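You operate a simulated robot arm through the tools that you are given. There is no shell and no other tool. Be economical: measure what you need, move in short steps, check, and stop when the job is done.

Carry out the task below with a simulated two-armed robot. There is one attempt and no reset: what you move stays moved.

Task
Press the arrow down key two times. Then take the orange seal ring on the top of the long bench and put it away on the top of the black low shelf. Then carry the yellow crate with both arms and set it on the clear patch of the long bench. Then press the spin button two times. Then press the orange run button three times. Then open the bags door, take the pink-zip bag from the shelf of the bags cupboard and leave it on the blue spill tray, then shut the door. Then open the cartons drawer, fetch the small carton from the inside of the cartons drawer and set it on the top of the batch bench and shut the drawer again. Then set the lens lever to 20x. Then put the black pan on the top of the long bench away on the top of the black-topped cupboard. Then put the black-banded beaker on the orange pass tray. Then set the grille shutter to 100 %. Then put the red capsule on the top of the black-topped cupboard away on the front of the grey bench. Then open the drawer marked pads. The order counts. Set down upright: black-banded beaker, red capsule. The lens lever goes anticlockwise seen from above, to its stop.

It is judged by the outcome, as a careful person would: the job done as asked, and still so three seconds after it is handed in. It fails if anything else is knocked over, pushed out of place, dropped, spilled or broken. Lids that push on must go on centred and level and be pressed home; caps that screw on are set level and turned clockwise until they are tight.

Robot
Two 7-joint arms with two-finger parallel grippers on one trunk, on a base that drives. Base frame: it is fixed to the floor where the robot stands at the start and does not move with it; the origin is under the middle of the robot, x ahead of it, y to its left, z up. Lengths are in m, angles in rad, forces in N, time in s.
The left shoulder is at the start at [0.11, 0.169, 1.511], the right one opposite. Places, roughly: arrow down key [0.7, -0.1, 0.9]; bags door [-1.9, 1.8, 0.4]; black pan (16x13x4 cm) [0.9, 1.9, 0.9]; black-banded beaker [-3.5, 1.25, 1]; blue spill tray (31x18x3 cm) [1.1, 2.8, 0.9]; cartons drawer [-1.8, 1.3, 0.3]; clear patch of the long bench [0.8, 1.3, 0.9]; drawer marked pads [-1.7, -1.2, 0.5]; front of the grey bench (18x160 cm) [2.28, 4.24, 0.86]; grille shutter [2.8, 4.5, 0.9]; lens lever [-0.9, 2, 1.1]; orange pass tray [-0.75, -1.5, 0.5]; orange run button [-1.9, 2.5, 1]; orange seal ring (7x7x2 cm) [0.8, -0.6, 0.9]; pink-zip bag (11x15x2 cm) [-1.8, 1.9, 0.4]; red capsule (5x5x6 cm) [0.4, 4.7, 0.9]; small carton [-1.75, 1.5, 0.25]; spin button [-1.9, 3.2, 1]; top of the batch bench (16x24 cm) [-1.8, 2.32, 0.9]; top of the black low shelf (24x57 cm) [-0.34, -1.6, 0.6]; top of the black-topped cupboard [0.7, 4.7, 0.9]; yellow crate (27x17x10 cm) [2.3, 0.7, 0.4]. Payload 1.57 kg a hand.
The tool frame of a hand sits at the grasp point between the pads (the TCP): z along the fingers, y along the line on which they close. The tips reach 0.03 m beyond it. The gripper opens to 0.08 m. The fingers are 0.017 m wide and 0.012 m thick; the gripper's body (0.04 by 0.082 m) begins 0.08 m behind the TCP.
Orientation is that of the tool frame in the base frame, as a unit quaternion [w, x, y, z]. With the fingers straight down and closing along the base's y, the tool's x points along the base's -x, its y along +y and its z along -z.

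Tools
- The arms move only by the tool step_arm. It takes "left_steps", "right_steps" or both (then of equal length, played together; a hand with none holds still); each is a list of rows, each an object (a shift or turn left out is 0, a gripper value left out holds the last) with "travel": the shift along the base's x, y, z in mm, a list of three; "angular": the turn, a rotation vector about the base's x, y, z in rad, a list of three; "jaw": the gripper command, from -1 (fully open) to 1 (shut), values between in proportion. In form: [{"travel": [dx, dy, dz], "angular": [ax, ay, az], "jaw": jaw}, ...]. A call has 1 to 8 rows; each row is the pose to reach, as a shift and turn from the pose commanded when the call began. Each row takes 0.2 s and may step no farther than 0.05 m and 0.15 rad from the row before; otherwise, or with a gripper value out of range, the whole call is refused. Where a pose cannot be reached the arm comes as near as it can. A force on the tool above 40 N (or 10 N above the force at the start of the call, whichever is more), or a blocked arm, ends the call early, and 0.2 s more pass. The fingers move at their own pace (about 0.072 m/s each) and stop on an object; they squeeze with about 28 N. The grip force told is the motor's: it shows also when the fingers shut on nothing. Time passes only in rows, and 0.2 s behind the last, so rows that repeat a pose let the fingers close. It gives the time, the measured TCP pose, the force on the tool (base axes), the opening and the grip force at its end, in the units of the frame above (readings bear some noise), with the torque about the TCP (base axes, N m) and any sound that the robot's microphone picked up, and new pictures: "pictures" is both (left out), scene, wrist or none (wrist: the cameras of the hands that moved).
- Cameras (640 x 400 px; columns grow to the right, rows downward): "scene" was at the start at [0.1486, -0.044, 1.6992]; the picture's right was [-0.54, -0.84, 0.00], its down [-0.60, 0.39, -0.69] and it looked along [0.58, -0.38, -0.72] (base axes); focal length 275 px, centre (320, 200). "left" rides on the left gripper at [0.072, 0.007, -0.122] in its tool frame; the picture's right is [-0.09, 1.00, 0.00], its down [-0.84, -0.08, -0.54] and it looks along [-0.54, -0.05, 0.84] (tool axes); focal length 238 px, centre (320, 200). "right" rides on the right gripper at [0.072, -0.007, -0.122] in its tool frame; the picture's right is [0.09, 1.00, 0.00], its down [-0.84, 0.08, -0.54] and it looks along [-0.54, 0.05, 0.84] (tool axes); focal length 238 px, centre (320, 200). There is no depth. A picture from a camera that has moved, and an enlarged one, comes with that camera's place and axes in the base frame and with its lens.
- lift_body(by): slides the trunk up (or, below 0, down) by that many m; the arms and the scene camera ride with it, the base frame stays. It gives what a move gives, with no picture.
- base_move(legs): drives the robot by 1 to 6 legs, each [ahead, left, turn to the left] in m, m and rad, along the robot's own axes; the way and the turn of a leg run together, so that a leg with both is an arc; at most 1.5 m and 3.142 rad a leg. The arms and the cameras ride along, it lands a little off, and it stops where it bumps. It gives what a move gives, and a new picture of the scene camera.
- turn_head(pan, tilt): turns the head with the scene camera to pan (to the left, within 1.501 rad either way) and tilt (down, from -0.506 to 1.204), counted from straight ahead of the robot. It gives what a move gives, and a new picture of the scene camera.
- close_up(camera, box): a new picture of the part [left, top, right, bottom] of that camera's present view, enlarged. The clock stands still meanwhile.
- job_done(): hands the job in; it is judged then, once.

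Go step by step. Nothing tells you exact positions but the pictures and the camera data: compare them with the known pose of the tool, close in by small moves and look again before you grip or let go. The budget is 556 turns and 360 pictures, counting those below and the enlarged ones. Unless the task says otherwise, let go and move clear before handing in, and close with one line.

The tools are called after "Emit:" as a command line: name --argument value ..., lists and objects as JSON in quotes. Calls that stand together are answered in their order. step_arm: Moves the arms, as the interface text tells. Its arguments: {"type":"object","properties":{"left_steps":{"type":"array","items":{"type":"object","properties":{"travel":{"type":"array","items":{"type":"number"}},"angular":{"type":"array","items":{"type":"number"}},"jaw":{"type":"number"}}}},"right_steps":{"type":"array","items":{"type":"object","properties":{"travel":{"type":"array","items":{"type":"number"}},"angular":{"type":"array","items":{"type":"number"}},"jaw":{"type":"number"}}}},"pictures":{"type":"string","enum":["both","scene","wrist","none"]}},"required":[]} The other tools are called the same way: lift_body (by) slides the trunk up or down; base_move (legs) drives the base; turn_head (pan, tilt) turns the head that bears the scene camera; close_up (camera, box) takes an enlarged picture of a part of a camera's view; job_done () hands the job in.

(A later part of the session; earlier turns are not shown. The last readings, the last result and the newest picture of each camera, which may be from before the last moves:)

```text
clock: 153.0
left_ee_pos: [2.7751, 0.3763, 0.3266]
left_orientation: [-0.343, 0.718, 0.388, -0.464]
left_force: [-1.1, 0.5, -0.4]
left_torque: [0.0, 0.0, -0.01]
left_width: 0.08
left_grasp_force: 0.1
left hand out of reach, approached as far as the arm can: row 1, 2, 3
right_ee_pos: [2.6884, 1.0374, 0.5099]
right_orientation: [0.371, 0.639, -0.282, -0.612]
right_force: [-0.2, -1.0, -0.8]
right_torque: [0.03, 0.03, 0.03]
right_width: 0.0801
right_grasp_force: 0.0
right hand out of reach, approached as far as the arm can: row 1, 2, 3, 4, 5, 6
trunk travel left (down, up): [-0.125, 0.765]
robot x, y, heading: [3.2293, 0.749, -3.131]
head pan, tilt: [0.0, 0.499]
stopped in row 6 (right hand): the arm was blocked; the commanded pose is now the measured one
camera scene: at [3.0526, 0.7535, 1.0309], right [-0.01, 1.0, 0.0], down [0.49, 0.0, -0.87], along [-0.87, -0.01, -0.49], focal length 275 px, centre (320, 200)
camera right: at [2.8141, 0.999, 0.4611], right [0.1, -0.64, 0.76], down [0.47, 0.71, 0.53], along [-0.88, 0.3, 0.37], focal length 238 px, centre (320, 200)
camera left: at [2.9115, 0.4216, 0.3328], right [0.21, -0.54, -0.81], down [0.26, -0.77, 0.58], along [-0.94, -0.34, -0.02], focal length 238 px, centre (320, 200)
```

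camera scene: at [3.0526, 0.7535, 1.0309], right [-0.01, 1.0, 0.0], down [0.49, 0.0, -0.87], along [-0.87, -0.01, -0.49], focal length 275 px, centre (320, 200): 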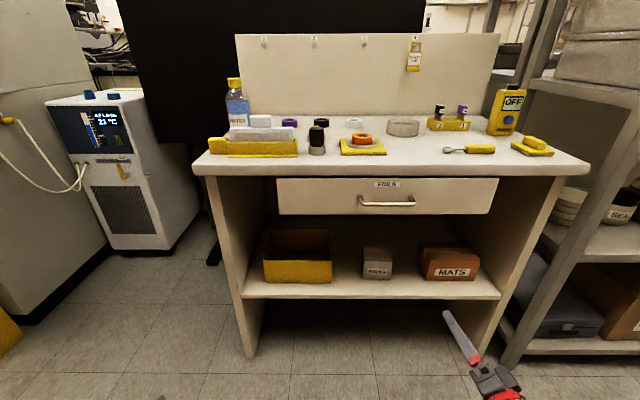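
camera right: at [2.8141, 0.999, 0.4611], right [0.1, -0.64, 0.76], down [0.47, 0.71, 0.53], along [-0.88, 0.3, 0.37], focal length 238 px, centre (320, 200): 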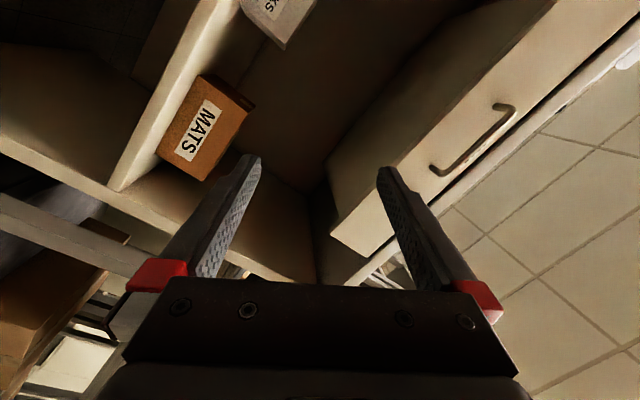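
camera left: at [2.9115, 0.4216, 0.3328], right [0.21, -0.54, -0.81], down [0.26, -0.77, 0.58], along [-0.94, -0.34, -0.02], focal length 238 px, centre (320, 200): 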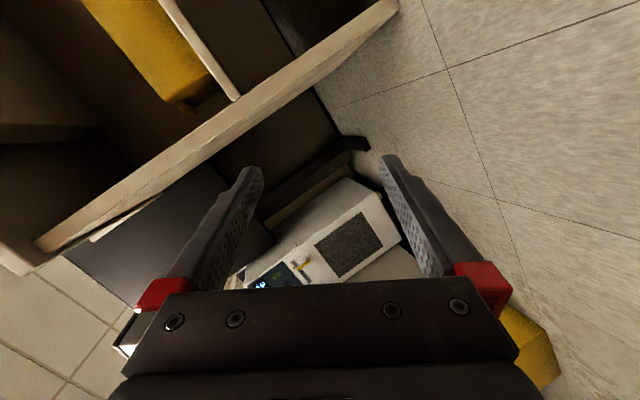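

The hands are about two thirds turned; the right one got blocked, probably near the body. I raise the trunk a bit and finish the turn.

Emit:
lift_body --by 0.2

Emit:
step_arm --left_steps '[{"travel": [-5, 25, 5], "angular": [0.09, 0.06, 0.042]}, {"travel": [-10, 50, 10], "angular": [0.18, 0.12, 0.084]}, {"travel": [-15, 75, 10], "angular": [0.27, 0.18, 0.127]}, {"travel": [-20, 100, 10], "angular": [0.36, 0.24, 0.17]}, {"travel": [-25, 125, 10], "angular": [0.458, 0.303, 0.212]}]' --right_steps '[{"travel": [0, -20, -15], "angular": [-0.12, -0.013, -0.024]}, {"travel": [0, -40, -30], "angular": [-0.24, -0.026, -0.048]}, {"travel": [0, -60, -45], "angular": [-0.36, -0.039, -0.072]}, {"travel": [0, -80, -60], "angular": [-0.48, -0.052, -0.096]}, {"travel": [0, -90, -75], "angular": [-0.607, -0.063, -0.118]}]' --pictures "both"

```text
clock: 155.2
left_ee_pos: [2.7772, 0.378, 0.5166]
left_orientation: [-0.346, 0.721, 0.386, -0.46]
left_force: [0.7, -0.5, -0.5]
left_torque: [-0.01, -0.03, 0.0]
left_width: 0.08
left_grasp_force: 0.0
right_ee_pos: [2.6931, 1.0363, 0.7061]
right_orientation: [0.373, 0.636, -0.283, -0.614]
right_force: [-0.6, -0.3, 0.6]
right_torque: [0.01, -0.02, -0.02]
right_width: 0.0799
right_grasp_force: 0.1
trunk travel left (down, up): [-0.325, 0.565]
robot x, y, heading: [3.2304, 0.7522, -3.128]
head pan, tilt: [0.0, 0.499]
```

```text
clock: 156.4
left_ee_pos: [2.7525, 0.505, 0.528]
left_orientation: [0.505, -0.501, -0.497, 0.497]
left_force: [-0.2, 0.3, -0.6]
left_torque: [0.03, -0.02, 0.01]
left_width: 0.0802
left_grasp_force: 0.1
right_ee_pos: [2.6932, 0.9442, 0.6316]
right_orientation: [-0.501, -0.496, 0.502, 0.501]
right_force: [-0.3, 0.0, 0.0]
right_torque: [0.01, 0.0, -0.04]
right_width: 0.0798
right_grasp_force: 0.0
right hand out of reach, approached as far as the arm can: row 1, 2
trunk travel left (down, up): [-0.325, 0.565]
robot x, y, heading: [3.2292, 0.7546, -3.13]
head pan, tilt: [0.0, 0.499]
camera scene: at [3.0602, 0.7495, 1.2255], right [-0.01, 1.0, 0.0], down [0.48, 0.0, -0.88], along [-0.88, -0.01, -0.48], focal length 275 px, centre (320, 200)
camera right: at [2.8129, 0.8734, 0.6253], right [0.0, -0.09, 1.0], down [0.55, 0.83, 0.07], along [-0.84, 0.55, 0.05], focal length 238 px, centre (320, 200)
camera left: at [2.8768, 0.5769, 0.5205], right [0.0, -0.09, -1.0], down [0.53, -0.84, 0.07], along [-0.85, -0.53, 0.05], focal length 238 px, centre (320, 200)
```

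scene: 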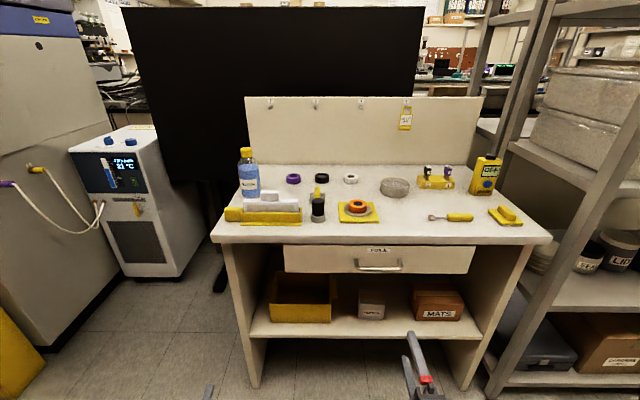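
right: 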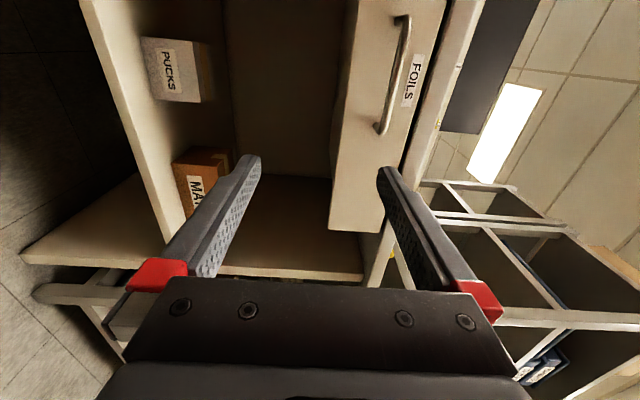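
left: 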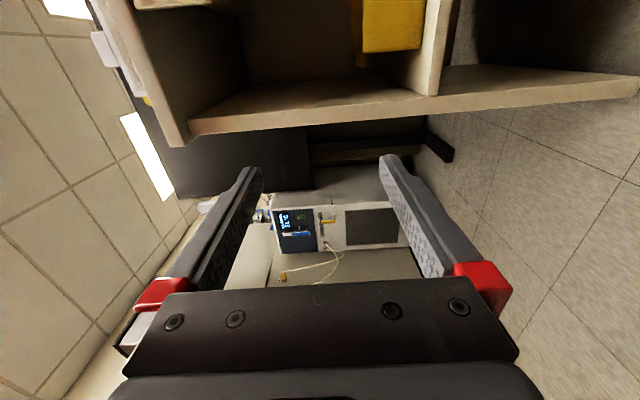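

Both hands are now horizontal with fingers closing vertically. I make them symmetric, then shift the base left to the crate's centre line and forward.

Emit:
step_arm --left_steps '[{"travel": [0, 40, 0]}, {"travel": [0, 80, 0]}, {"travel": [0, 122, 0]}]' --right_steps '[{"travel": [20, -20, -35]}, {"travel": [40, -40, -70]}, {"travel": [60, -60, -104]}]' --pictures "none"

Emit:
base_move --legs '[[0, 0.087, -0.012]]'

Emit:
lift_body --by -0.1

Emit:
turn_head --pan 0.0 --tilt 0.6

Emit:
close_up --camera "scene" --box '[200, 150, 440, 300]'

```text
clock: 157.2
left_ee_pos: [2.7564, 0.6289, 0.5302]
left_orientation: [0.504, -0.501, -0.495, 0.5]
left_force: [1.8, 0.9, -0.2]
left_torque: [-0.03, -0.12, 0.07]
left_width: 0.0801
left_grasp_force: 0.1
right_ee_pos: [2.7594, 0.8878, 0.5296]
right_orientation: [-0.501, -0.497, 0.5, 0.501]
right_force: [1.2, 0.1, 1.7]
right_torque: [0.01, -0.07, 0.1]
right_width: 0.0798
right_grasp_force: 0.0
trunk travel left (down, up): [-0.325, 0.565]
robot x, y, heading: [3.2292, 0.7521, -3.131]
head pan, tilt: [0.0, 0.499]
```

```text
clock: 158.3
left_ee_pos: [2.7519, 0.5468, 0.5267]
left_orientation: [0.507, -0.505, -0.494, 0.494]
left_force: [0.2, -0.8, 1.4]
left_torque: [-0.01, 0.03, -0.03]
left_width: 0.08
left_grasp_force: 0.1
right_ee_pos: [2.7562, 0.8046, 0.5288]
right_orientation: [-0.497, -0.494, 0.504, 0.505]
right_force: [0.5, -0.6, -1.0]
right_torque: [0.01, 0.03, 0.0]
right_width: 0.0801
right_grasp_force: 0.1
trunk travel left (down, up): [-0.325, 0.565]
robot x, y, heading: [3.2337, 0.6636, 3.139]
head pan, tilt: [0.0, 0.499]
camera scene: at [3.0605, 0.6646, 1.2255], right [0.0, 1.0, 0.0], down [0.48, 0.0, -0.88], along [-0.88, 0.0, -0.48], focal length 275 px, centre (320, 200)
```

scene: 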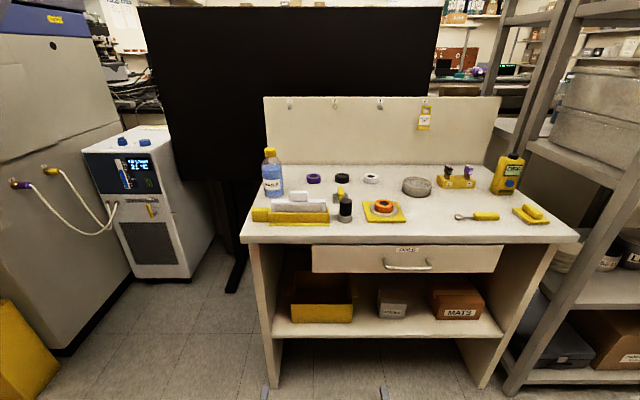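

```text
clock: 159.6
left_ee_pos: [2.7517, 0.546, 0.4321]
left_orientation: [0.507, -0.505, -0.494, 0.494]
left_force: [0.2, -0.2, -0.2]
left_torque: [0.0, 0.0, -0.01]
left_width: 0.0798
left_grasp_force: 0.1
right_ee_pos: [2.7565, 0.8051, 0.4376]
right_orientation: [-0.498, -0.493, 0.502, 0.507]
right_force: [0.2, 0.4, -0.2]
right_torque: [0.03, 0.03, 0.02]
right_width: 0.0799
right_grasp_force: 0.1
trunk travel left (down, up): [-0.225, 0.665]
robot x, y, heading: [3.2284, 0.6629, 3.141]
head pan, tilt: [0.0, 0.499]
```

```text
clock: 160.3
left_ee_pos: [2.7529, 0.5457, 0.4312]
left_orientation: [0.508, -0.504, -0.493, 0.494]
left_force: [0.1, 0.1, 0.1]
left_torque: [0.0, -0.04, 0.01]
left_width: 0.08
left_grasp_force: 0.1
right_ee_pos: [2.7553, 0.8043, 0.4355]
right_orientation: [-0.498, -0.494, 0.503, 0.506]
right_force: [-0.5, 0.1, -0.7]
right_torque: [-0.02, 0.0, 0.01]
right_width: 0.08
right_grasp_force: 0.1
trunk travel left (down, up): [-0.225, 0.665]
robot x, y, heading: [3.231, 0.6635, 3.137]
head pan, tilt: [0.0, 0.6]
camera scene: at [3.0652, 0.6627, 1.1213], right [0.0, 1.0, 0.0], down [0.56, 0.0, -0.83], along [-0.83, 0.0, -0.56], focal length 275 px, centre (320, 200)
```

scene: 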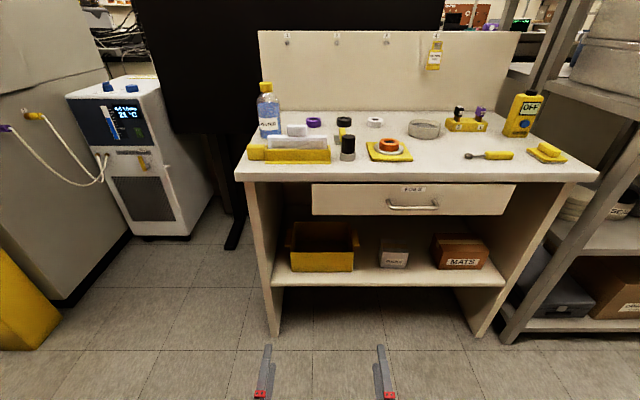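

```text
2.67 times, centred on (320, 225) of scene
camera zoom: at [3.0652, 0.6627, 1.1213], right [0.0, 1.0, 0.0], down [0.56, 0.0, -0.83], along [-0.83, 0.0, -0.56], focal length 733 px, centre (320, 133)
```

zoom: 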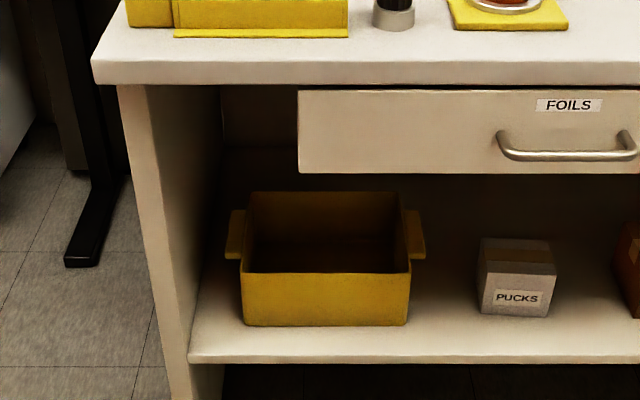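

Crate tabs: left y 0.536–0.559, right y 0.779–0.803, z about 0.44, x 2.25–2.355. I align the right hand and drive forward 0.3 m.

Emit:
step_arm --left_steps '[{"travel": [0, 1, 3]}, {"travel": [0, 1, 3]}]' --right_steps '[{"travel": [0, -13, 0]}, {"travel": [0, -13, 0]}]' --pictures "none"

Emit:
base_move --legs '[[0.3, 0, 0.004]]'

Emit:
close_up --camera "scene" --box '[180, 200, 460, 375]'

Emit:
close_up --camera "left" --box '[0, 0, 640, 400]'

Emit:
close_up --camera "right" --box '[0, 0, 640, 400]'

```text
clock: 160.9
left_ee_pos: [2.7523, 0.5467, 0.4347]
left_orientation: [0.507, -0.505, -0.493, 0.496]
left_force: [-0.5, 0.1, 0.0]
left_torque: [-0.04, 0.04, 0.0]
left_width: 0.0802
left_grasp_force: 0.0
right_ee_pos: [2.7564, 0.7925, 0.4344]
right_orientation: [-0.497, -0.494, 0.504, 0.505]
right_force: [-0.6, 0.8, -0.1]
right_torque: [-0.02, -0.01, 0.0]
right_width: 0.0803
right_grasp_force: 0.2
trunk travel left (down, up): [-0.225, 0.665]
robot x, y, heading: [3.2324, 0.6676, 3.137]
head pan, tilt: [0.0, 0.6]
```

```text
clock: 163.0
left_ee_pos: [2.4508, 0.545, 0.4357]
left_orientation: [0.507, -0.502, -0.494, 0.497]
left_force: [0.0, -0.1, -0.7]
left_torque: [-0.01, 0.02, -0.03]
left_width: 0.0796
left_grasp_force: 0.0
right_ee_pos: [2.4531, 0.7905, 0.4347]
right_orientation: [-0.499, -0.494, 0.502, 0.505]
right_force: [0.1, -1.3, -0.4]
right_torque: [-0.01, 0.01, 0.03]
right_width: 0.0801
right_grasp_force: 0.0
trunk travel left (down, up): [-0.225, 0.665]
robot x, y, heading: [2.9247, 0.6638, -3.138]
head pan, tilt: [0.0, 0.6]
camera scene: at [2.7647, 0.6629, 1.1206], right [0.0, 1.0, 0.0], down [0.56, 0.0, -0.83], along [-0.83, 0.0, -0.56], focal length 275 px, centre (320, 200)
```

scene: 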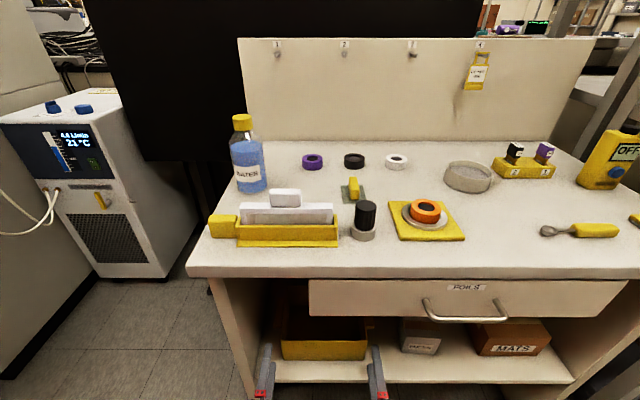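

```text
2.29 times, centred on (320, 288) of scene
camera zoom: at [2.7647, 0.6629, 1.1206], right [0.0, 1.0, 0.0], down [0.56, 0.0, -0.83], along [-0.83, 0.0, -0.56], focal length 628 px, centre (320, 0)
```

zoom: 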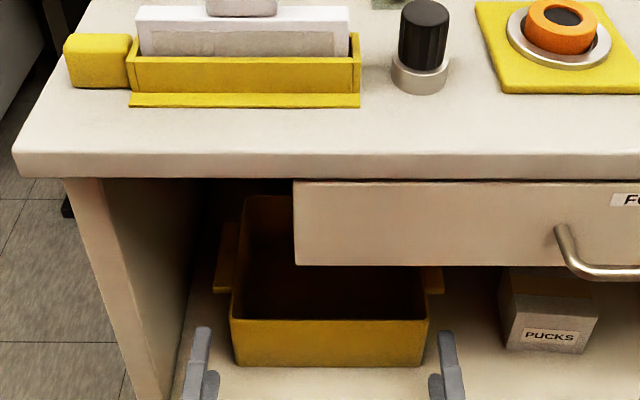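

```text
1.00 times, centred on (320, 200) of left (not enlarged: the box is as wide or as high as the picture)
camera zoom: at [2.5744, 0.6153, 0.4279], right [-0.01, -0.09, -1.0], down [0.53, -0.85, 0.07], along [-0.85, -0.52, 0.05], focal length 238 px, centre (320, 200)
```

zoom: 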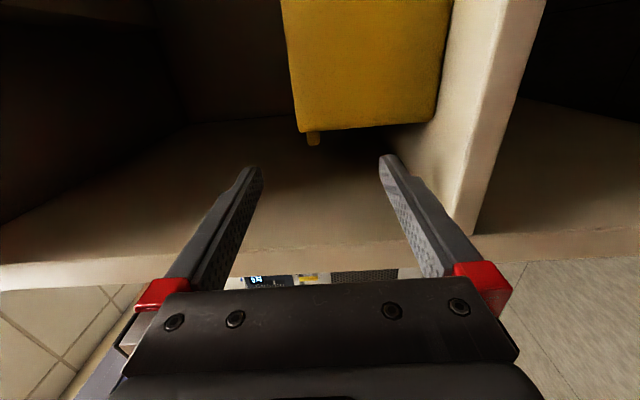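

```text
1.00 times, centred on (320, 200) of right (not enlarged: the box is as wide or as high as the picture)
camera zoom: at [2.5722, 0.7171, 0.428], right [0.01, -0.09, 1.0], down [0.55, 0.83, 0.07], along [-0.83, 0.55, 0.06], focal length 238 px, centre (320, 200)
```

zoom: 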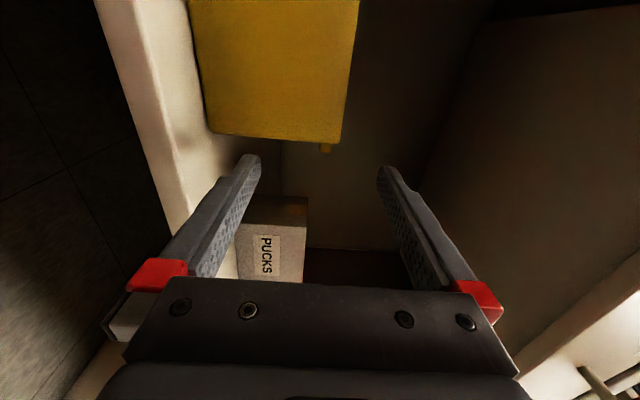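

The tabs show in the wrist views: z about 0.442, left centre y 0.55, right 0.795. I reach forward with both hands.

Emit:
step_arm --left_steps '[{"travel": [0, 4, 5]}, {"travel": [-40, 4, 5]}, {"travel": [-80, 4, 5]}]' --right_steps '[{"travel": [0, 5, 6]}, {"travel": [-40, 5, 6]}, {"travel": [-80, 5, 6]}]' --pictures "wrist"

```text
clock: 163.8
left_ee_pos: [2.373, 0.5473, 0.4536]
left_orientation: [0.511, -0.498, -0.492, 0.499]
left_force: [0.0, 0.0, -0.6]
left_torque: [0.01, 0.05, -0.03]
left_width: 0.0796
left_grasp_force: 0.1
right_ee_pos: [2.381, 0.7934, 0.45]
right_orientation: [-0.498, -0.494, 0.502, 0.506]
right_force: [0.2, 0.4, -0.1]
right_torque: [0.03, 0.01, 0.0]
right_width: 0.08
right_grasp_force: 0.5
trunk travel left (down, up): [-0.225, 0.665]
robot x, y, heading: [2.9287, 0.6655, -3.14]
head pan, tilt: [0.0, 0.6]
camera right: at [2.5001, 0.7199, 0.4423], right [0.01, -0.09, 1.0], down [0.56, 0.83, 0.07], along [-0.83, 0.55, 0.06], focal length 238 px, centre (320, 200)
camera left: at [2.4979, 0.6175, 0.4459], right [-0.02, -0.08, -1.0], down [0.53, -0.85, 0.06], along [-0.85, -0.52, 0.06], focal length 238 px, centre (320, 200)
```

right: 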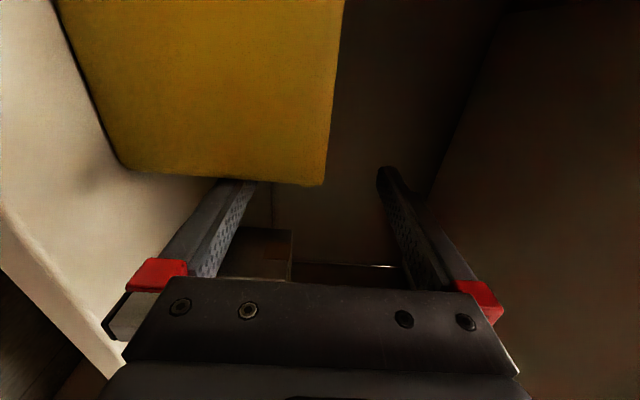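
left: 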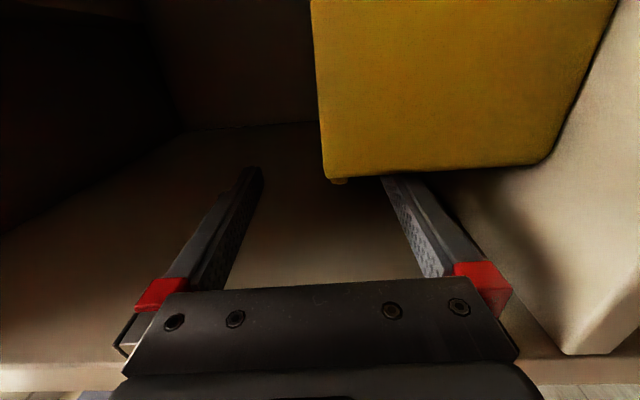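

Fingers straddle the tabs with no contact. I correct height slightly and advance the last 6 cm.

Emit:
step_arm --left_steps '[{"travel": [-15, 1, -10]}, {"travel": [-35, 1, -10]}, {"travel": [-55, 1, -10]}]' --right_steps '[{"travel": [-20, 2, -7]}, {"travel": [-42, 2, -7]}, {"travel": [-63, 2, -7]}]' --pictures "wrist"

```text
clock: 164.6
left_ee_pos: [2.3126, 0.5493, 0.4233]
left_orientation: [0.506, -0.504, -0.495, 0.495]
left_force: [1.3, 0.4, -0.1]
left_torque: [-0.03, 0.03, -0.02]
left_width: 0.08
left_grasp_force: 0.0
right_ee_pos: [2.3062, 0.7978, 0.4265]
right_orientation: [-0.498, -0.494, 0.502, 0.505]
right_force: [-0.1, 0.3, 0.8]
right_torque: [0.04, -0.03, 0.03]
right_width: 0.0798
right_grasp_force: 0.0
trunk travel left (down, up): [-0.225, 0.665]
robot x, y, heading: [2.925, 0.6657, -3.142]
head pan, tilt: [0.0, 0.6]
camera right: at [2.4255, 0.7251, 0.421], right [0.01, -0.09, 1.0], down [0.55, 0.83, 0.07], along [-0.83, 0.55, 0.06], focal length 238 px, centre (320, 200)
camera left: at [2.4379, 0.6204, 0.4163], right [0.0, -0.09, -1.0], down [0.53, -0.85, 0.07], along [-0.85, -0.52, 0.05], focal length 238 px, centre (320, 200)
```

right: 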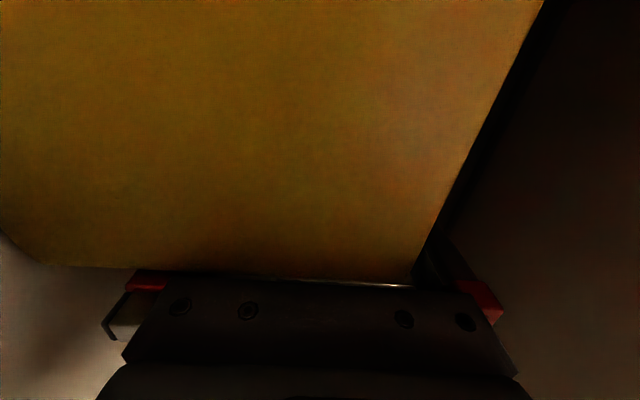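
left: 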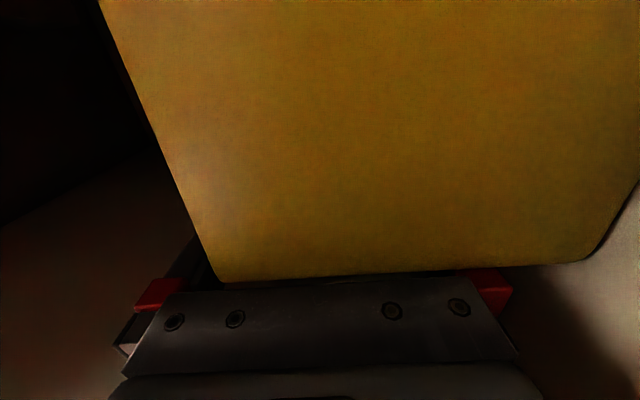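

Hands are in place; I centre them vertically on the tabs and close.

Emit:
step_arm --left_steps '[{"travel": [3, 0, 8]}, {"travel": [3, 0, 15]}, {"travel": [3, 0, 15]}]' --right_steps '[{"travel": [8, -1, 6]}, {"travel": [8, -1, 12]}, {"travel": [8, -1, 12]}]' --pictures "none"

Emit:
close_up --camera "scene" --box '[180, 250, 460, 400]'

```text
clock: 165.4
left_ee_pos: [2.3161, 0.5511, 0.4406]
left_orientation: [-0.505, 0.505, 0.495, -0.495]
left_force: [-1.0, 0.3, 0.5]
left_torque: [0.03, 0.0, -0.03]
left_width: 0.08
left_grasp_force: 0.0
right_ee_pos: [2.316, 0.798, 0.4401]
right_orientation: [-0.498, -0.494, 0.504, 0.503]
right_force: [-0.4, -1.1, -0.5]
right_torque: [-0.03, 0.04, -0.01]
right_width: 0.08
right_grasp_force: 0.0
trunk travel left (down, up): [-0.225, 0.665]
robot x, y, heading: [2.9267, 0.6654, -3.142]
head pan, tilt: [0.0, 0.6]
```

```text
2.29 times, centred on (320, 325) of scene
camera zoom: at [2.758, 0.6674, 1.1164], right [0.0, 1.0, 0.0], down [0.57, 0.0, -0.82], along [-0.82, 0.0, -0.57], focal length 628 px, centre (320, -86)
```

zoom: 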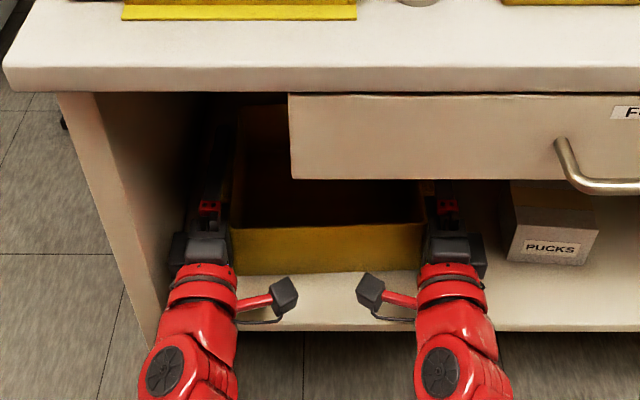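

Both hands sit neatly at the tabs. Closing.

Emit:
step_arm --left_steps '[{"jaw": 0.0}, {"jaw": 0.5}, {"jaw": 1}, {"jaw": 1}, {"jaw": 1}]' --right_steps '[{"jaw": 0.0}, {"jaw": 0.5}, {"jaw": 1}, {"jaw": 1}, {"jaw": 1}]' --pictures "none"

```text
clock: 166.6
left_ee_pos: [2.3166, 0.551, 0.4423]
left_orientation: [0.507, -0.503, -0.494, 0.496]
left_force: [-0.6, 2.7, 31.8]
left_torque: [-0.09, -1.62, -0.73]
left_width: 0.0122
left_grasp_force: 28.3
right_ee_pos: [2.3161, 0.7985, 0.4423]
right_orientation: [-0.499, -0.493, 0.504, 0.504]
right_force: [-11.1, 3.1, 9.2]
right_torque: [0.18, -0.99, -0.62]
right_width: 0.012
right_grasp_force: 27.8
trunk travel left (down, up): [-0.225, 0.665]
robot x, y, heading: [2.9306, 0.6646, -3.138]
head pan, tilt: [0.0, 0.6]
```

Both tabs gripped (12 mm). I lift the crate 3 cm.

Emit:
step_arm --left_steps '[{"travel": [0, 0, 5]}, {"travel": [0, 0, 12]}, {"travel": [0, 0, 20]}, {"travel": [0, 0, 30]}]' --right_steps '[{"travel": [0, 0, 5]}, {"travel": [0, 0, 12]}, {"travel": [0, 0, 20]}, {"travel": [0, 0, 30]}]' --pictures "scene"

```text
clock: 167.6
left_ee_pos: [2.316, 0.5498, 0.469]
left_orientation: [0.505, -0.504, -0.496, 0.496]
left_force: [-9.2, -8.5, -4.8]
left_torque: [-0.57, 0.14, 1.43]
left_width: 0.0121
left_grasp_force: 27.8
right_ee_pos: [2.3158, 0.7963, 0.467]
right_orientation: [-0.499, -0.495, 0.505, 0.502]
right_force: [9.3, 7.7, -0.4]
right_torque: [0.03, -0.19, 0.79]
right_width: 0.0119
right_grasp_force: 27.6
trunk travel left (down, up): [-0.225, 0.665]
robot x, y, heading: [2.927, 0.6639, -3.142]
head pan, tilt: [0.0, 0.6]
camera scene: at [2.759, 0.6645, 1.1157], right [0.0, 1.0, 0.0], down [0.57, 0.0, -0.82], along [-0.82, 0.0, -0.57], focal length 275 px, centre (320, 200)
```

scene: 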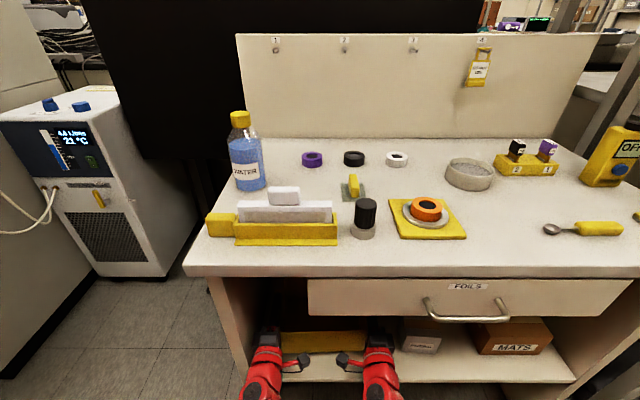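

Crate is lifted level. I back the robot straight out.

Emit:
base_move --legs '[[-0.45, 0, 0]]'

```text
clock: 170.3
left_ee_pos: [2.7681, 0.5511, 0.4693]
left_orientation: [0.506, -0.504, -0.495, 0.494]
left_force: [-4.3, -2.1, -2.8]
left_torque: [-0.13, 0.45, 1.06]
left_width: 0.0118
left_grasp_force: 27.8
right_ee_pos: [2.7688, 0.7981, 0.47]
right_orientation: [-0.497, -0.496, 0.504, 0.503]
right_force: [5.0, 2.2, -2.0]
right_torque: [0.18, -0.47, 0.27]
right_width: 0.0122
right_grasp_force: 27.3
trunk travel left (down, up): [-0.225, 0.665]
robot x, y, heading: [3.3837, 0.6666, -3.14]
head pan, tilt: [0.0, 0.6]
camera scene: at [3.2115, 0.6655, 1.1164], right [0.0, 1.0, 0.0], down [0.57, 0.0, -0.82], along [-0.82, 0.0, -0.57], focal length 275 px, centre (320, 200)
```

scene: 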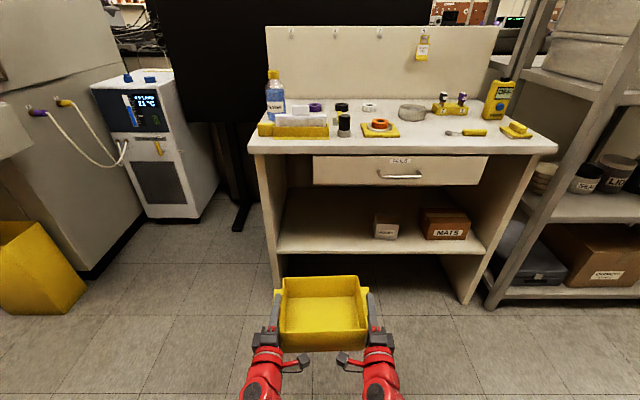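

The crate hangs level. I draw it closer to the body to make turning easier, then raise the trunk.

Emit:
step_arm --left_steps '[{"travel": [15, 0, 0]}, {"travel": [30, 0, 0]}, {"travel": [50, 0, 0]}, {"travel": [70, 0, 0]}, {"travel": [90, 0, 0]}, {"travel": [110, 0, 0]}, {"travel": [130, 0, 0]}]' --right_steps '[{"travel": [15, 0, 0]}, {"travel": [30, 0, 0]}, {"travel": [50, 0, 0]}, {"travel": [70, 0, 0]}, {"travel": [90, 0, 0]}, {"travel": [110, 0, 0]}, {"travel": [130, 0, 0]}]' --pictures "scene"

```text
clock: 171.9
left_ee_pos: [2.8823, 0.5434, 0.4694]
left_orientation: [-0.501, 0.495, 0.502, -0.502]
left_force: [-4.1, 19.3, -3.9]
left_torque: [-0.39, -0.39, 0.35]
left_width: 0.0122
left_grasp_force: 27.7
right_ee_pos: [2.8828, 0.8023, 0.4673]
right_orientation: [-0.499, -0.489, 0.509, 0.502]
right_force: [2.7, -18.7, -1.0]
right_torque: [0.18, 0.38, 0.58]
right_width: 0.0119
right_grasp_force: 27.8
trunk travel left (down, up): [-0.225, 0.665]
robot x, y, heading: [3.3815, 0.6639, -3.139]
head pan, tilt: [0.0, 0.6]
camera scene: at [3.1889, 0.6708, 1.1109], right [0.0, 1.0, -0.01], down [0.58, 0.0, -0.81], along [-0.81, 0.0, -0.58], focal length 275 px, centre (320, 200)
```

scene: 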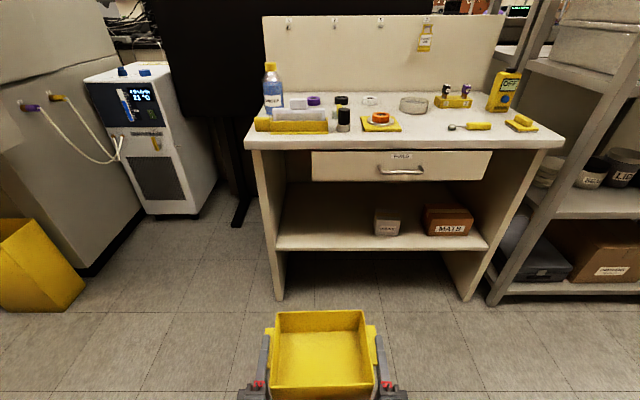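

The hands drifted apart a little while pulling in; I ease forward 30 mm and bring them back together.

Emit:
step_arm --left_steps '[{"travel": [-10, 3, 0]}, {"travel": [-20, 5, 0]}, {"travel": [-30, 5, 0]}, {"travel": [-30, 5, 0]}]' --right_steps '[{"travel": [-10, -3, 0]}, {"travel": [-20, -5, 0]}, {"travel": [-30, -5, 0]}, {"travel": [-30, -5, 0]}]' --pictures "none"

Emit:
close_up --camera "scene" --box '[220, 280, 420, 400]'

```text
clock: 172.4
left_ee_pos: [2.8812, 0.5517, 0.4641]
left_orientation: [-0.493, 0.508, 0.502, -0.496]
left_force: [-9.1, -7.0, -6.0]
left_torque: [-0.3, 0.29, 1.35]
left_width: 0.0117
left_grasp_force: 28.3
right_ee_pos: [2.8822, 0.7917, 0.4609]
right_orientation: [0.494, 0.507, -0.502, -0.496]
right_force: [9.3, 6.9, -0.1]
right_torque: [-0.45, -0.25, 0.97]
right_width: 0.0119
right_grasp_force: 28.5
trunk travel left (down, up): [-0.225, 0.665]
robot x, y, heading: [3.3813, 0.6684, -3.141]
head pan, tilt: [0.0, 0.6]
stopped in row 2 (left hand): the force on the tool passed its limit at 58 N (the readings are from after the stop); the commanded pose is now the measured one
```

```text
3.20 times, centred on (320, 340) of scene
camera zoom: at [3.1951, 0.6711, 1.1163], right [0.0, 1.0, -0.01], down [0.58, 0.0, -0.82], along [-0.82, 0.0, -0.58], focal length 879 px, centre (320, -248)
```

zoom: 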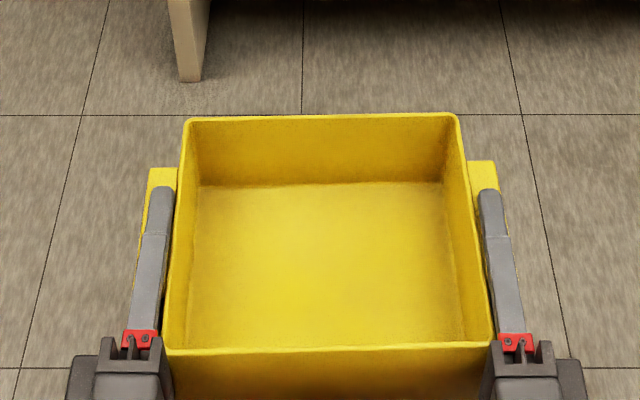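

Grip is sound. I raise the trunk and then sidestep right along the aisle.

Emit:
lift_body --by 0.4

Emit:
lift_body --by 0.23

Emit:
turn_head --pan -0.6 --tilt 0.6

```text
clock: 176.3
left_ee_pos: [2.8797, 0.5533, 0.8642]
left_orientation: [-0.496, 0.509, 0.5, -0.496]
left_force: [-6.9, -4.2, -5.9]
left_torque: [-0.21, 0.08, 0.72]
left_width: 0.0118
left_grasp_force: 27.8
right_ee_pos: [2.8799, 0.7944, 0.8606]
right_orientation: [0.493, 0.505, -0.503, -0.499]
right_force: [7.2, 3.4, -0.2]
right_torque: [-0.45, -0.11, 0.89]
right_width: 0.0122
right_grasp_force: 27.8
trunk travel left (down, up): [-0.625, 0.265]
robot x, y, heading: [3.381, 0.6643, -3.141]
head pan, tilt: [0.0, 0.6]
```

```text
clock: 178.7
left_ee_pos: [2.8878, 0.5506, 1.0975]
left_orientation: [-0.499, 0.505, 0.499, -0.496]
left_force: [-5.6, -1.1, -5.0]
left_torque: [-0.12, 0.14, 0.65]
left_width: 0.0118
left_grasp_force: 28.0
right_ee_pos: [2.8867, 0.7912, 1.0969]
right_orientation: [0.495, 0.504, -0.5, -0.502]
right_force: [5.1, -0.8, -0.1]
right_torque: [-0.44, -0.17, 0.6]
right_width: 0.0122
right_grasp_force: 28.1
trunk travel left (down, up): [-0.855, 0.035]
robot x, y, heading: [3.3817, 0.6636, -3.141]
head pan, tilt: [0.0, 0.6]
```

```text
clock: 179.7
left_ee_pos: [2.887, 0.5505, 1.0973]
left_orientation: [-0.5, 0.505, 0.498, -0.498]
left_force: [-4.0, -0.1, -5.2]
left_torque: [-0.14, 0.09, 0.67]
left_width: 0.0116
left_grasp_force: 27.9
right_ee_pos: [2.8884, 0.791, 1.0952]
right_orientation: [-0.495, -0.502, 0.5, 0.503]
right_force: [4.9, -0.8, -0.9]
right_torque: [-0.53, -0.14, 0.46]
right_width: 0.0119
right_grasp_force: 28.5
trunk travel left (down, up): [-0.855, 0.035]
robot x, y, heading: [3.38, 0.6659, -3.141]
head pan, tilt: [-0.6, 0.6]
camera scene: at [3.2268, 0.7153, 1.7463], right [0.56, 0.83, 0.0], down [0.47, -0.32, -0.82], along [-0.68, 0.46, -0.57], focal length 275 px, centre (320, 200)
```

scene: 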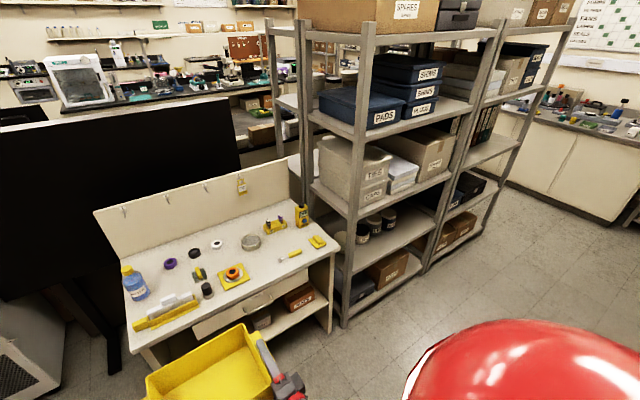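

Path is clear. Sidestepping right to y about 3.6, then forward along the corridor.

Emit:
base_move --legs '[[0, -1.5, 0], [0, -1.4, 0]]'

Emit:
turn_head --pan 0.0 --tilt 0.5

```text
clock: 193.6
left_ee_pos: [2.8904, 3.4355, 1.0976]
left_orientation: [-0.499, 0.505, 0.499, -0.497]
left_force: [-0.1, 0.6, -4.5]
left_torque: [-0.14, 0.15, -0.04]
left_width: 0.0121
left_grasp_force: 27.9
right_ee_pos: [2.8916, 3.6756, 1.0955]
right_orientation: [0.495, 0.503, -0.5, -0.502]
right_force: [-1.2, 0.3, -0.3]
right_torque: [-0.44, -0.2, -0.08]
right_width: 0.0122
right_grasp_force: 27.7
trunk travel left (down, up): [-0.855, 0.035]
robot x, y, heading: [3.3789, 3.5528, -3.14]
head pan, tilt: [-0.6, 0.6]
camera scene: at [3.2312, 3.5997, 1.7464], right [0.56, 0.83, 0.0], down [0.47, -0.32, -0.82], along [-0.68, 0.47, -0.57], focal length 275 px, centre (320, 200)
```

scene: 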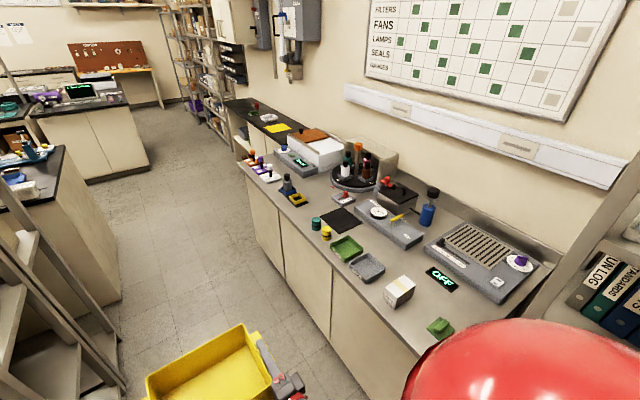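

```text
clock: 194.6
left_ee_pos: [2.8915, 3.4357, 1.0963]
left_orientation: [-0.499, 0.505, 0.498, -0.498]
left_force: [-0.1, -2.3, -5.8]
left_torque: [-0.18, 0.08, -0.06]
left_width: 0.0119
left_grasp_force: 27.5
right_ee_pos: [2.8919, 3.6759, 1.0958]
right_orientation: [0.496, 0.502, -0.499, -0.502]
right_force: [-0.9, 3.0, 0.7]
right_torque: [-0.55, -0.15, -0.2]
right_width: 0.0119
right_grasp_force: 28.3
trunk travel left (down, up): [-0.855, 0.035]
robot x, y, heading: [3.386, 3.5517, -3.138]
head pan, tilt: [0.0, 0.499]
camera scene: at [3.2133, 3.5499, 1.7555], right [0.0, 1.0, 0.0], down [0.48, 0.0, -0.88], along [-0.88, 0.0, -0.48], focal length 275 px, centre (320, 200)
```

scene: 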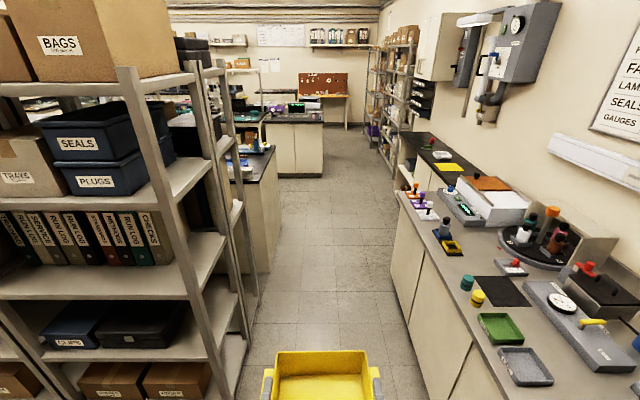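

The corridor ahead is clear. I drive forward to x about 0.15, then turn right through +y to face +x.

Emit:
base_move --legs '[[1.5, 0, 0], [1.5, 0, 0], [0.23, 0, 0]]'

```text
clock: 210.5
left_ee_pos: [-0.3583, 3.4333, 1.0982]
left_orientation: [-0.499, 0.505, 0.498, -0.497]
left_force: [1.4, -0.5, -5.4]
left_torque: [-0.14, 0.13, -0.18]
left_width: 0.0117
left_grasp_force: 27.9
right_ee_pos: [-0.3564, 3.6717, 1.0952]
right_orientation: [-0.495, -0.502, 0.5, 0.503]
right_force: [0.1, -0.1, -0.4]
right_torque: [-0.48, -0.18, 0.04]
right_width: 0.0123
right_grasp_force: 27.8
trunk travel left (down, up): [-0.855, 0.035]
robot x, y, heading: [0.1329, 3.5495, -3.145]
head pan, tilt: [0.0, 0.499]
camera scene: at [-0.0367, 3.5464, 1.7555], right [0.0, 1.0, 0.0], down [0.48, 0.0, -0.88], along [-0.88, 0.0, -0.48], focal length 275 px, centre (320, 200)
```

scene: 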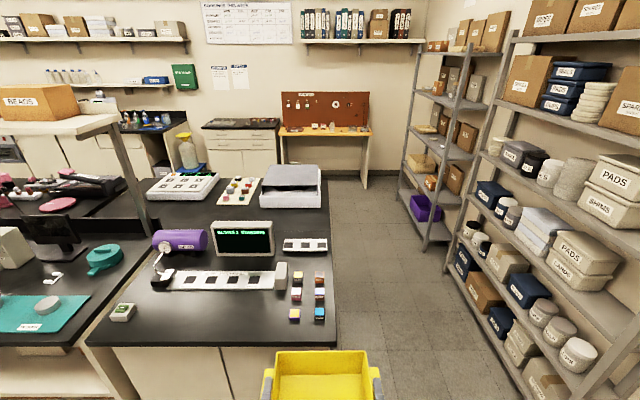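

Clear. Turning right by a half turn.

Emit:
base_move --legs '[[0, 0, -1.571], [0, 0, -1.567], [-0.28, 0, 0]]'

Emit:
turn_head --pan -0.9 --tilt 0.55

```text
clock: 220.1
left_ee_pos: [0.3487, 3.6588, 1.0978]
left_orientation: [0.495, -0.496, 0.508, -0.501]
left_force: [0.2, 0.8, -4.3]
left_torque: [0.12, -0.13, 0.14]
left_width: 0.0119
left_grasp_force: 27.7
right_ee_pos: [0.3445, 3.4187, 1.0961]
right_orientation: [0.504, 0.503, 0.501, 0.492]
right_force: [0.1, -2.0, 0.5]
right_torque: [0.43, 0.16, -0.04]
right_width: 0.0118
right_grasp_force: 27.6
trunk travel left (down, up): [-0.855, 0.035]
robot x, y, heading: [-0.149, 3.5468, -0.01]
head pan, tilt: [0.0, 0.499]
camera scene: at [0.028, 3.5475, 1.7553], right [-0.01, -1.0, 0.0], down [-0.48, 0.0, -0.88], along [0.88, -0.01, -0.48], focal length 275 px, centre (320, 200)
```

scene: 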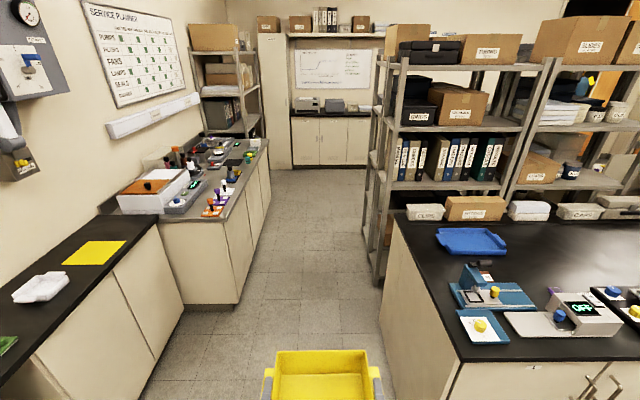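

```text
clock: 221.3
left_ee_pos: [0.3476, 3.6596, 1.098]
left_orientation: [0.495, -0.496, 0.508, -0.502]
left_force: [0.3, 1.9, -4.3]
left_torque: [0.23, -0.06, -0.09]
left_width: 0.012
left_grasp_force: 28.6
right_ee_pos: [0.3452, 3.4193, 1.0946]
right_orientation: [0.504, 0.502, 0.501, 0.493]
right_force: [1.2, -3.4, 0.9]
right_torque: [0.51, 0.13, -0.03]
right_width: 0.0119
right_grasp_force: 28.0
trunk travel left (down, up): [-0.855, 0.035]
robot x, y, heading: [-0.1444, 3.5507, -0.003]
head pan, tilt: [-0.901, 0.55]
camera scene: at [-0.0091, 3.4775, 1.7509], right [-0.79, -0.62, 0.0], down [-0.32, 0.41, -0.85], along [0.52, -0.67, -0.52], focal length 275 px, centre (320, 200)
```

scene: 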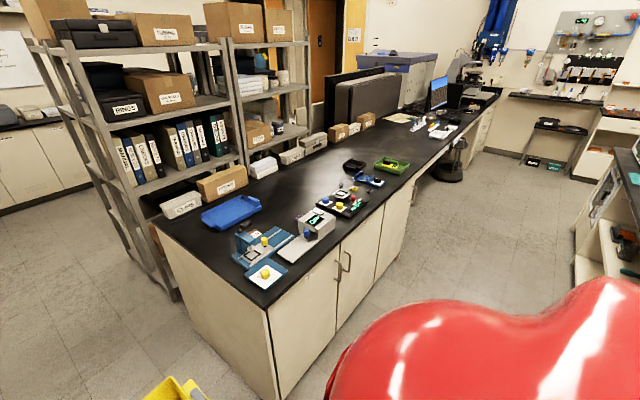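

I sidestep right along the bench front to y about 1.3.

Emit:
base_move --legs '[[0, -1.3, 0.0], [0, -0.95, 0]]'

Emit:
turn_head --pan 0.0 --tilt 0.75

```text
clock: 232.5
left_ee_pos: [0.3296, 1.4002, 1.0971]
left_orientation: [0.495, -0.497, 0.507, -0.501]
left_force: [0.4, 0.1, -5.0]
left_torque: [0.12, -0.12, 0.16]
left_width: 0.0119
left_grasp_force: 28.3
right_ee_pos: [0.3257, 1.162, 1.0952]
right_orientation: [0.505, 0.501, 0.501, 0.493]
right_force: [-0.1, -0.4, 0.7]
right_torque: [0.46, 0.17, -0.17]
right_width: 0.012
right_grasp_force: 27.9
trunk travel left (down, up): [-0.855, 0.035]
robot x, y, heading: [-0.1649, 1.2897, -0.002]
head pan, tilt: [-0.901, 0.55]
camera scene: at [-0.0279, 1.2186, 1.7509], right [-0.79, -0.62, 0.0], down [-0.32, 0.41, -0.85], along [0.53, -0.67, -0.52], focal length 275 px, centre (320, 200)
```

scene: 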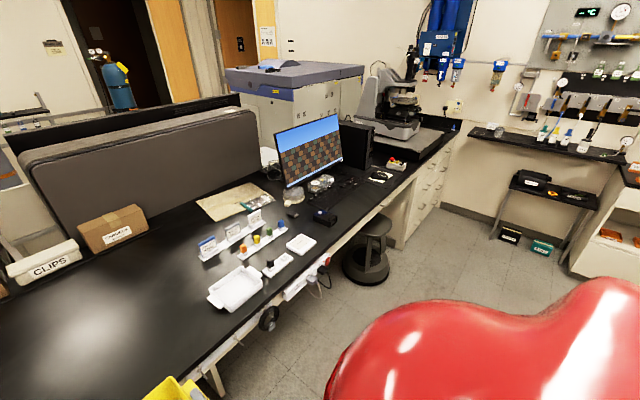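

```text
clock: 233.7
left_ee_pos: [0.3284, 1.401, 1.0977]
left_orientation: [0.495, -0.496, 0.508, -0.5]
left_force: [-0.6, 2.6, -5.8]
left_torque: [0.16, -0.09, 0.13]
left_width: 0.012
left_grasp_force: 28.2
right_ee_pos: [0.3261, 1.1599, 1.0954]
right_orientation: [0.504, 0.502, 0.502, 0.493]
right_force: [0.0, -1.7, 1.6]
right_torque: [0.52, 0.1, -0.22]
right_width: 0.0121
right_grasp_force: 27.5
trunk travel left (down, up): [-0.855, 0.035]
robot x, y, heading: [-0.1637, 1.2875, -0.009]
head pan, tilt: [0.0, 0.75]
camera scene: at [-0.0004, 1.2884, 1.7335], right [-0.01, -1.0, 0.0], down [-0.68, 0.0, -0.73], along [0.73, 0.0, -0.68], focal length 275 px, centre (320, 200)
```

scene: 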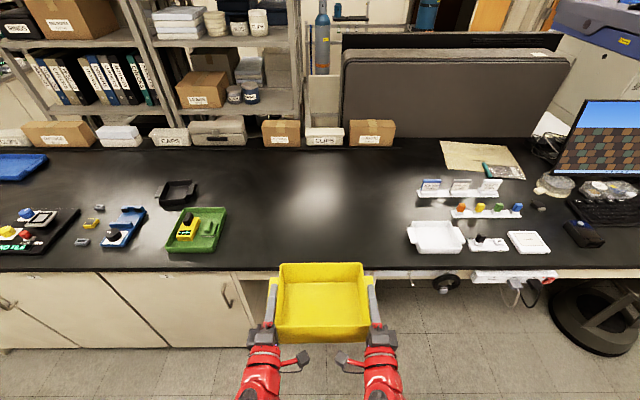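

The clear patch is y 0.96–1.66; I'm centred on it. I drive forward so the crate is over the bench.

Emit:
base_move --legs '[[0.31, 0, 0.006]]'

Emit:
step_arm --left_steps '[{"travel": [15, 0, 0]}, {"travel": [30, 0, 0]}, {"travel": [45, 0, 0]}, {"travel": [60, 0, 0]}, {"travel": [75, 0, 0]}, {"travel": [90, 0, 0]}]' --right_steps '[{"travel": [15, 0, 0]}, {"travel": [30, 0, 0]}, {"travel": [45, 0, 0]}, {"travel": [60, 0, 0]}, {"travel": [75, 0, 0]}, {"travel": [90, 0, 0]}]' --pictures "scene"

```text
clock: 235.7
left_ee_pos: [0.6369, 1.4032, 1.0977]
left_orientation: [0.498, -0.498, 0.506, -0.499]
left_force: [1.2, 2.9, -5.2]
left_torque: [0.16, -0.1, 0.13]
left_width: 0.0121
left_grasp_force: 28.3
right_ee_pos: [0.6345, 1.1637, 1.096]
right_orientation: [0.502, 0.5, 0.503, 0.495]
right_force: [-1.4, -2.4, -0.1]
right_torque: [0.5, 0.15, 0.18]
right_width: 0.0122
right_grasp_force: 27.4
trunk travel left (down, up): [-0.855, 0.035]
robot x, y, heading: [0.1437, 1.2893, -0.002]
head pan, tilt: [0.0, 0.75]
camera scene: at [0.3069, 1.2885, 1.7336], right [0.0, -1.0, 0.0], down [-0.68, 0.0, -0.73], along [0.73, 0.0, -0.68], focal length 275 px, centre (320, 200)
```

scene: 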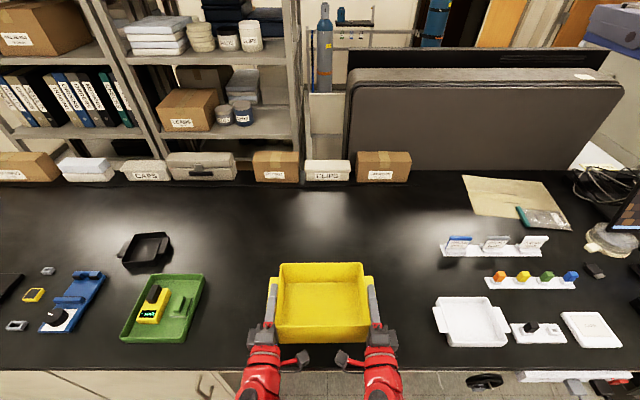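

```text
clock: 237.1
left_ee_pos: [0.7278, 1.4012, 1.0956]
left_orientation: [0.496, -0.499, 0.506, -0.5]
left_force: [-3.4, 4.7, -3.4]
left_torque: [0.03, -0.16, -0.7]
left_width: 0.0119
left_grasp_force: 27.9
right_ee_pos: [0.7261, 1.1621, 1.0955]
right_orientation: [0.502, 0.501, 0.502, 0.494]
right_force: [2.7, -5.1, -0.8]
right_torque: [0.4, 0.22, -0.04]
right_width: 0.0121
right_grasp_force: 27.5
trunk travel left (down, up): [-0.855, 0.035]
robot x, y, heading: [0.1457, 1.2848, -0.001]
head pan, tilt: [0.0, 0.75]
camera scene: at [0.3092, 1.2885, 1.7333], right [0.0, -1.0, 0.0], down [-0.68, 0.0, -0.73], along [0.73, 0.0, -0.68], focal length 275 px, centre (320, 200)
```

scene: 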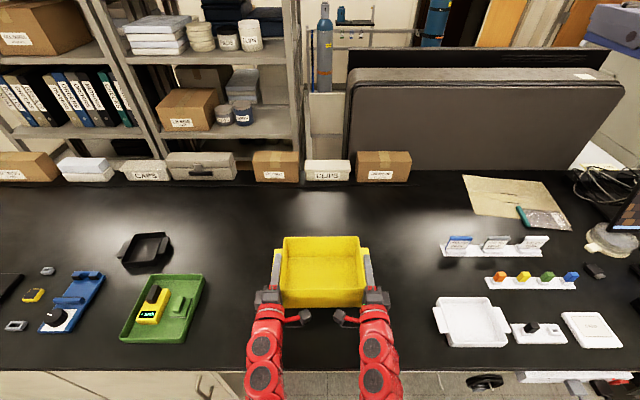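

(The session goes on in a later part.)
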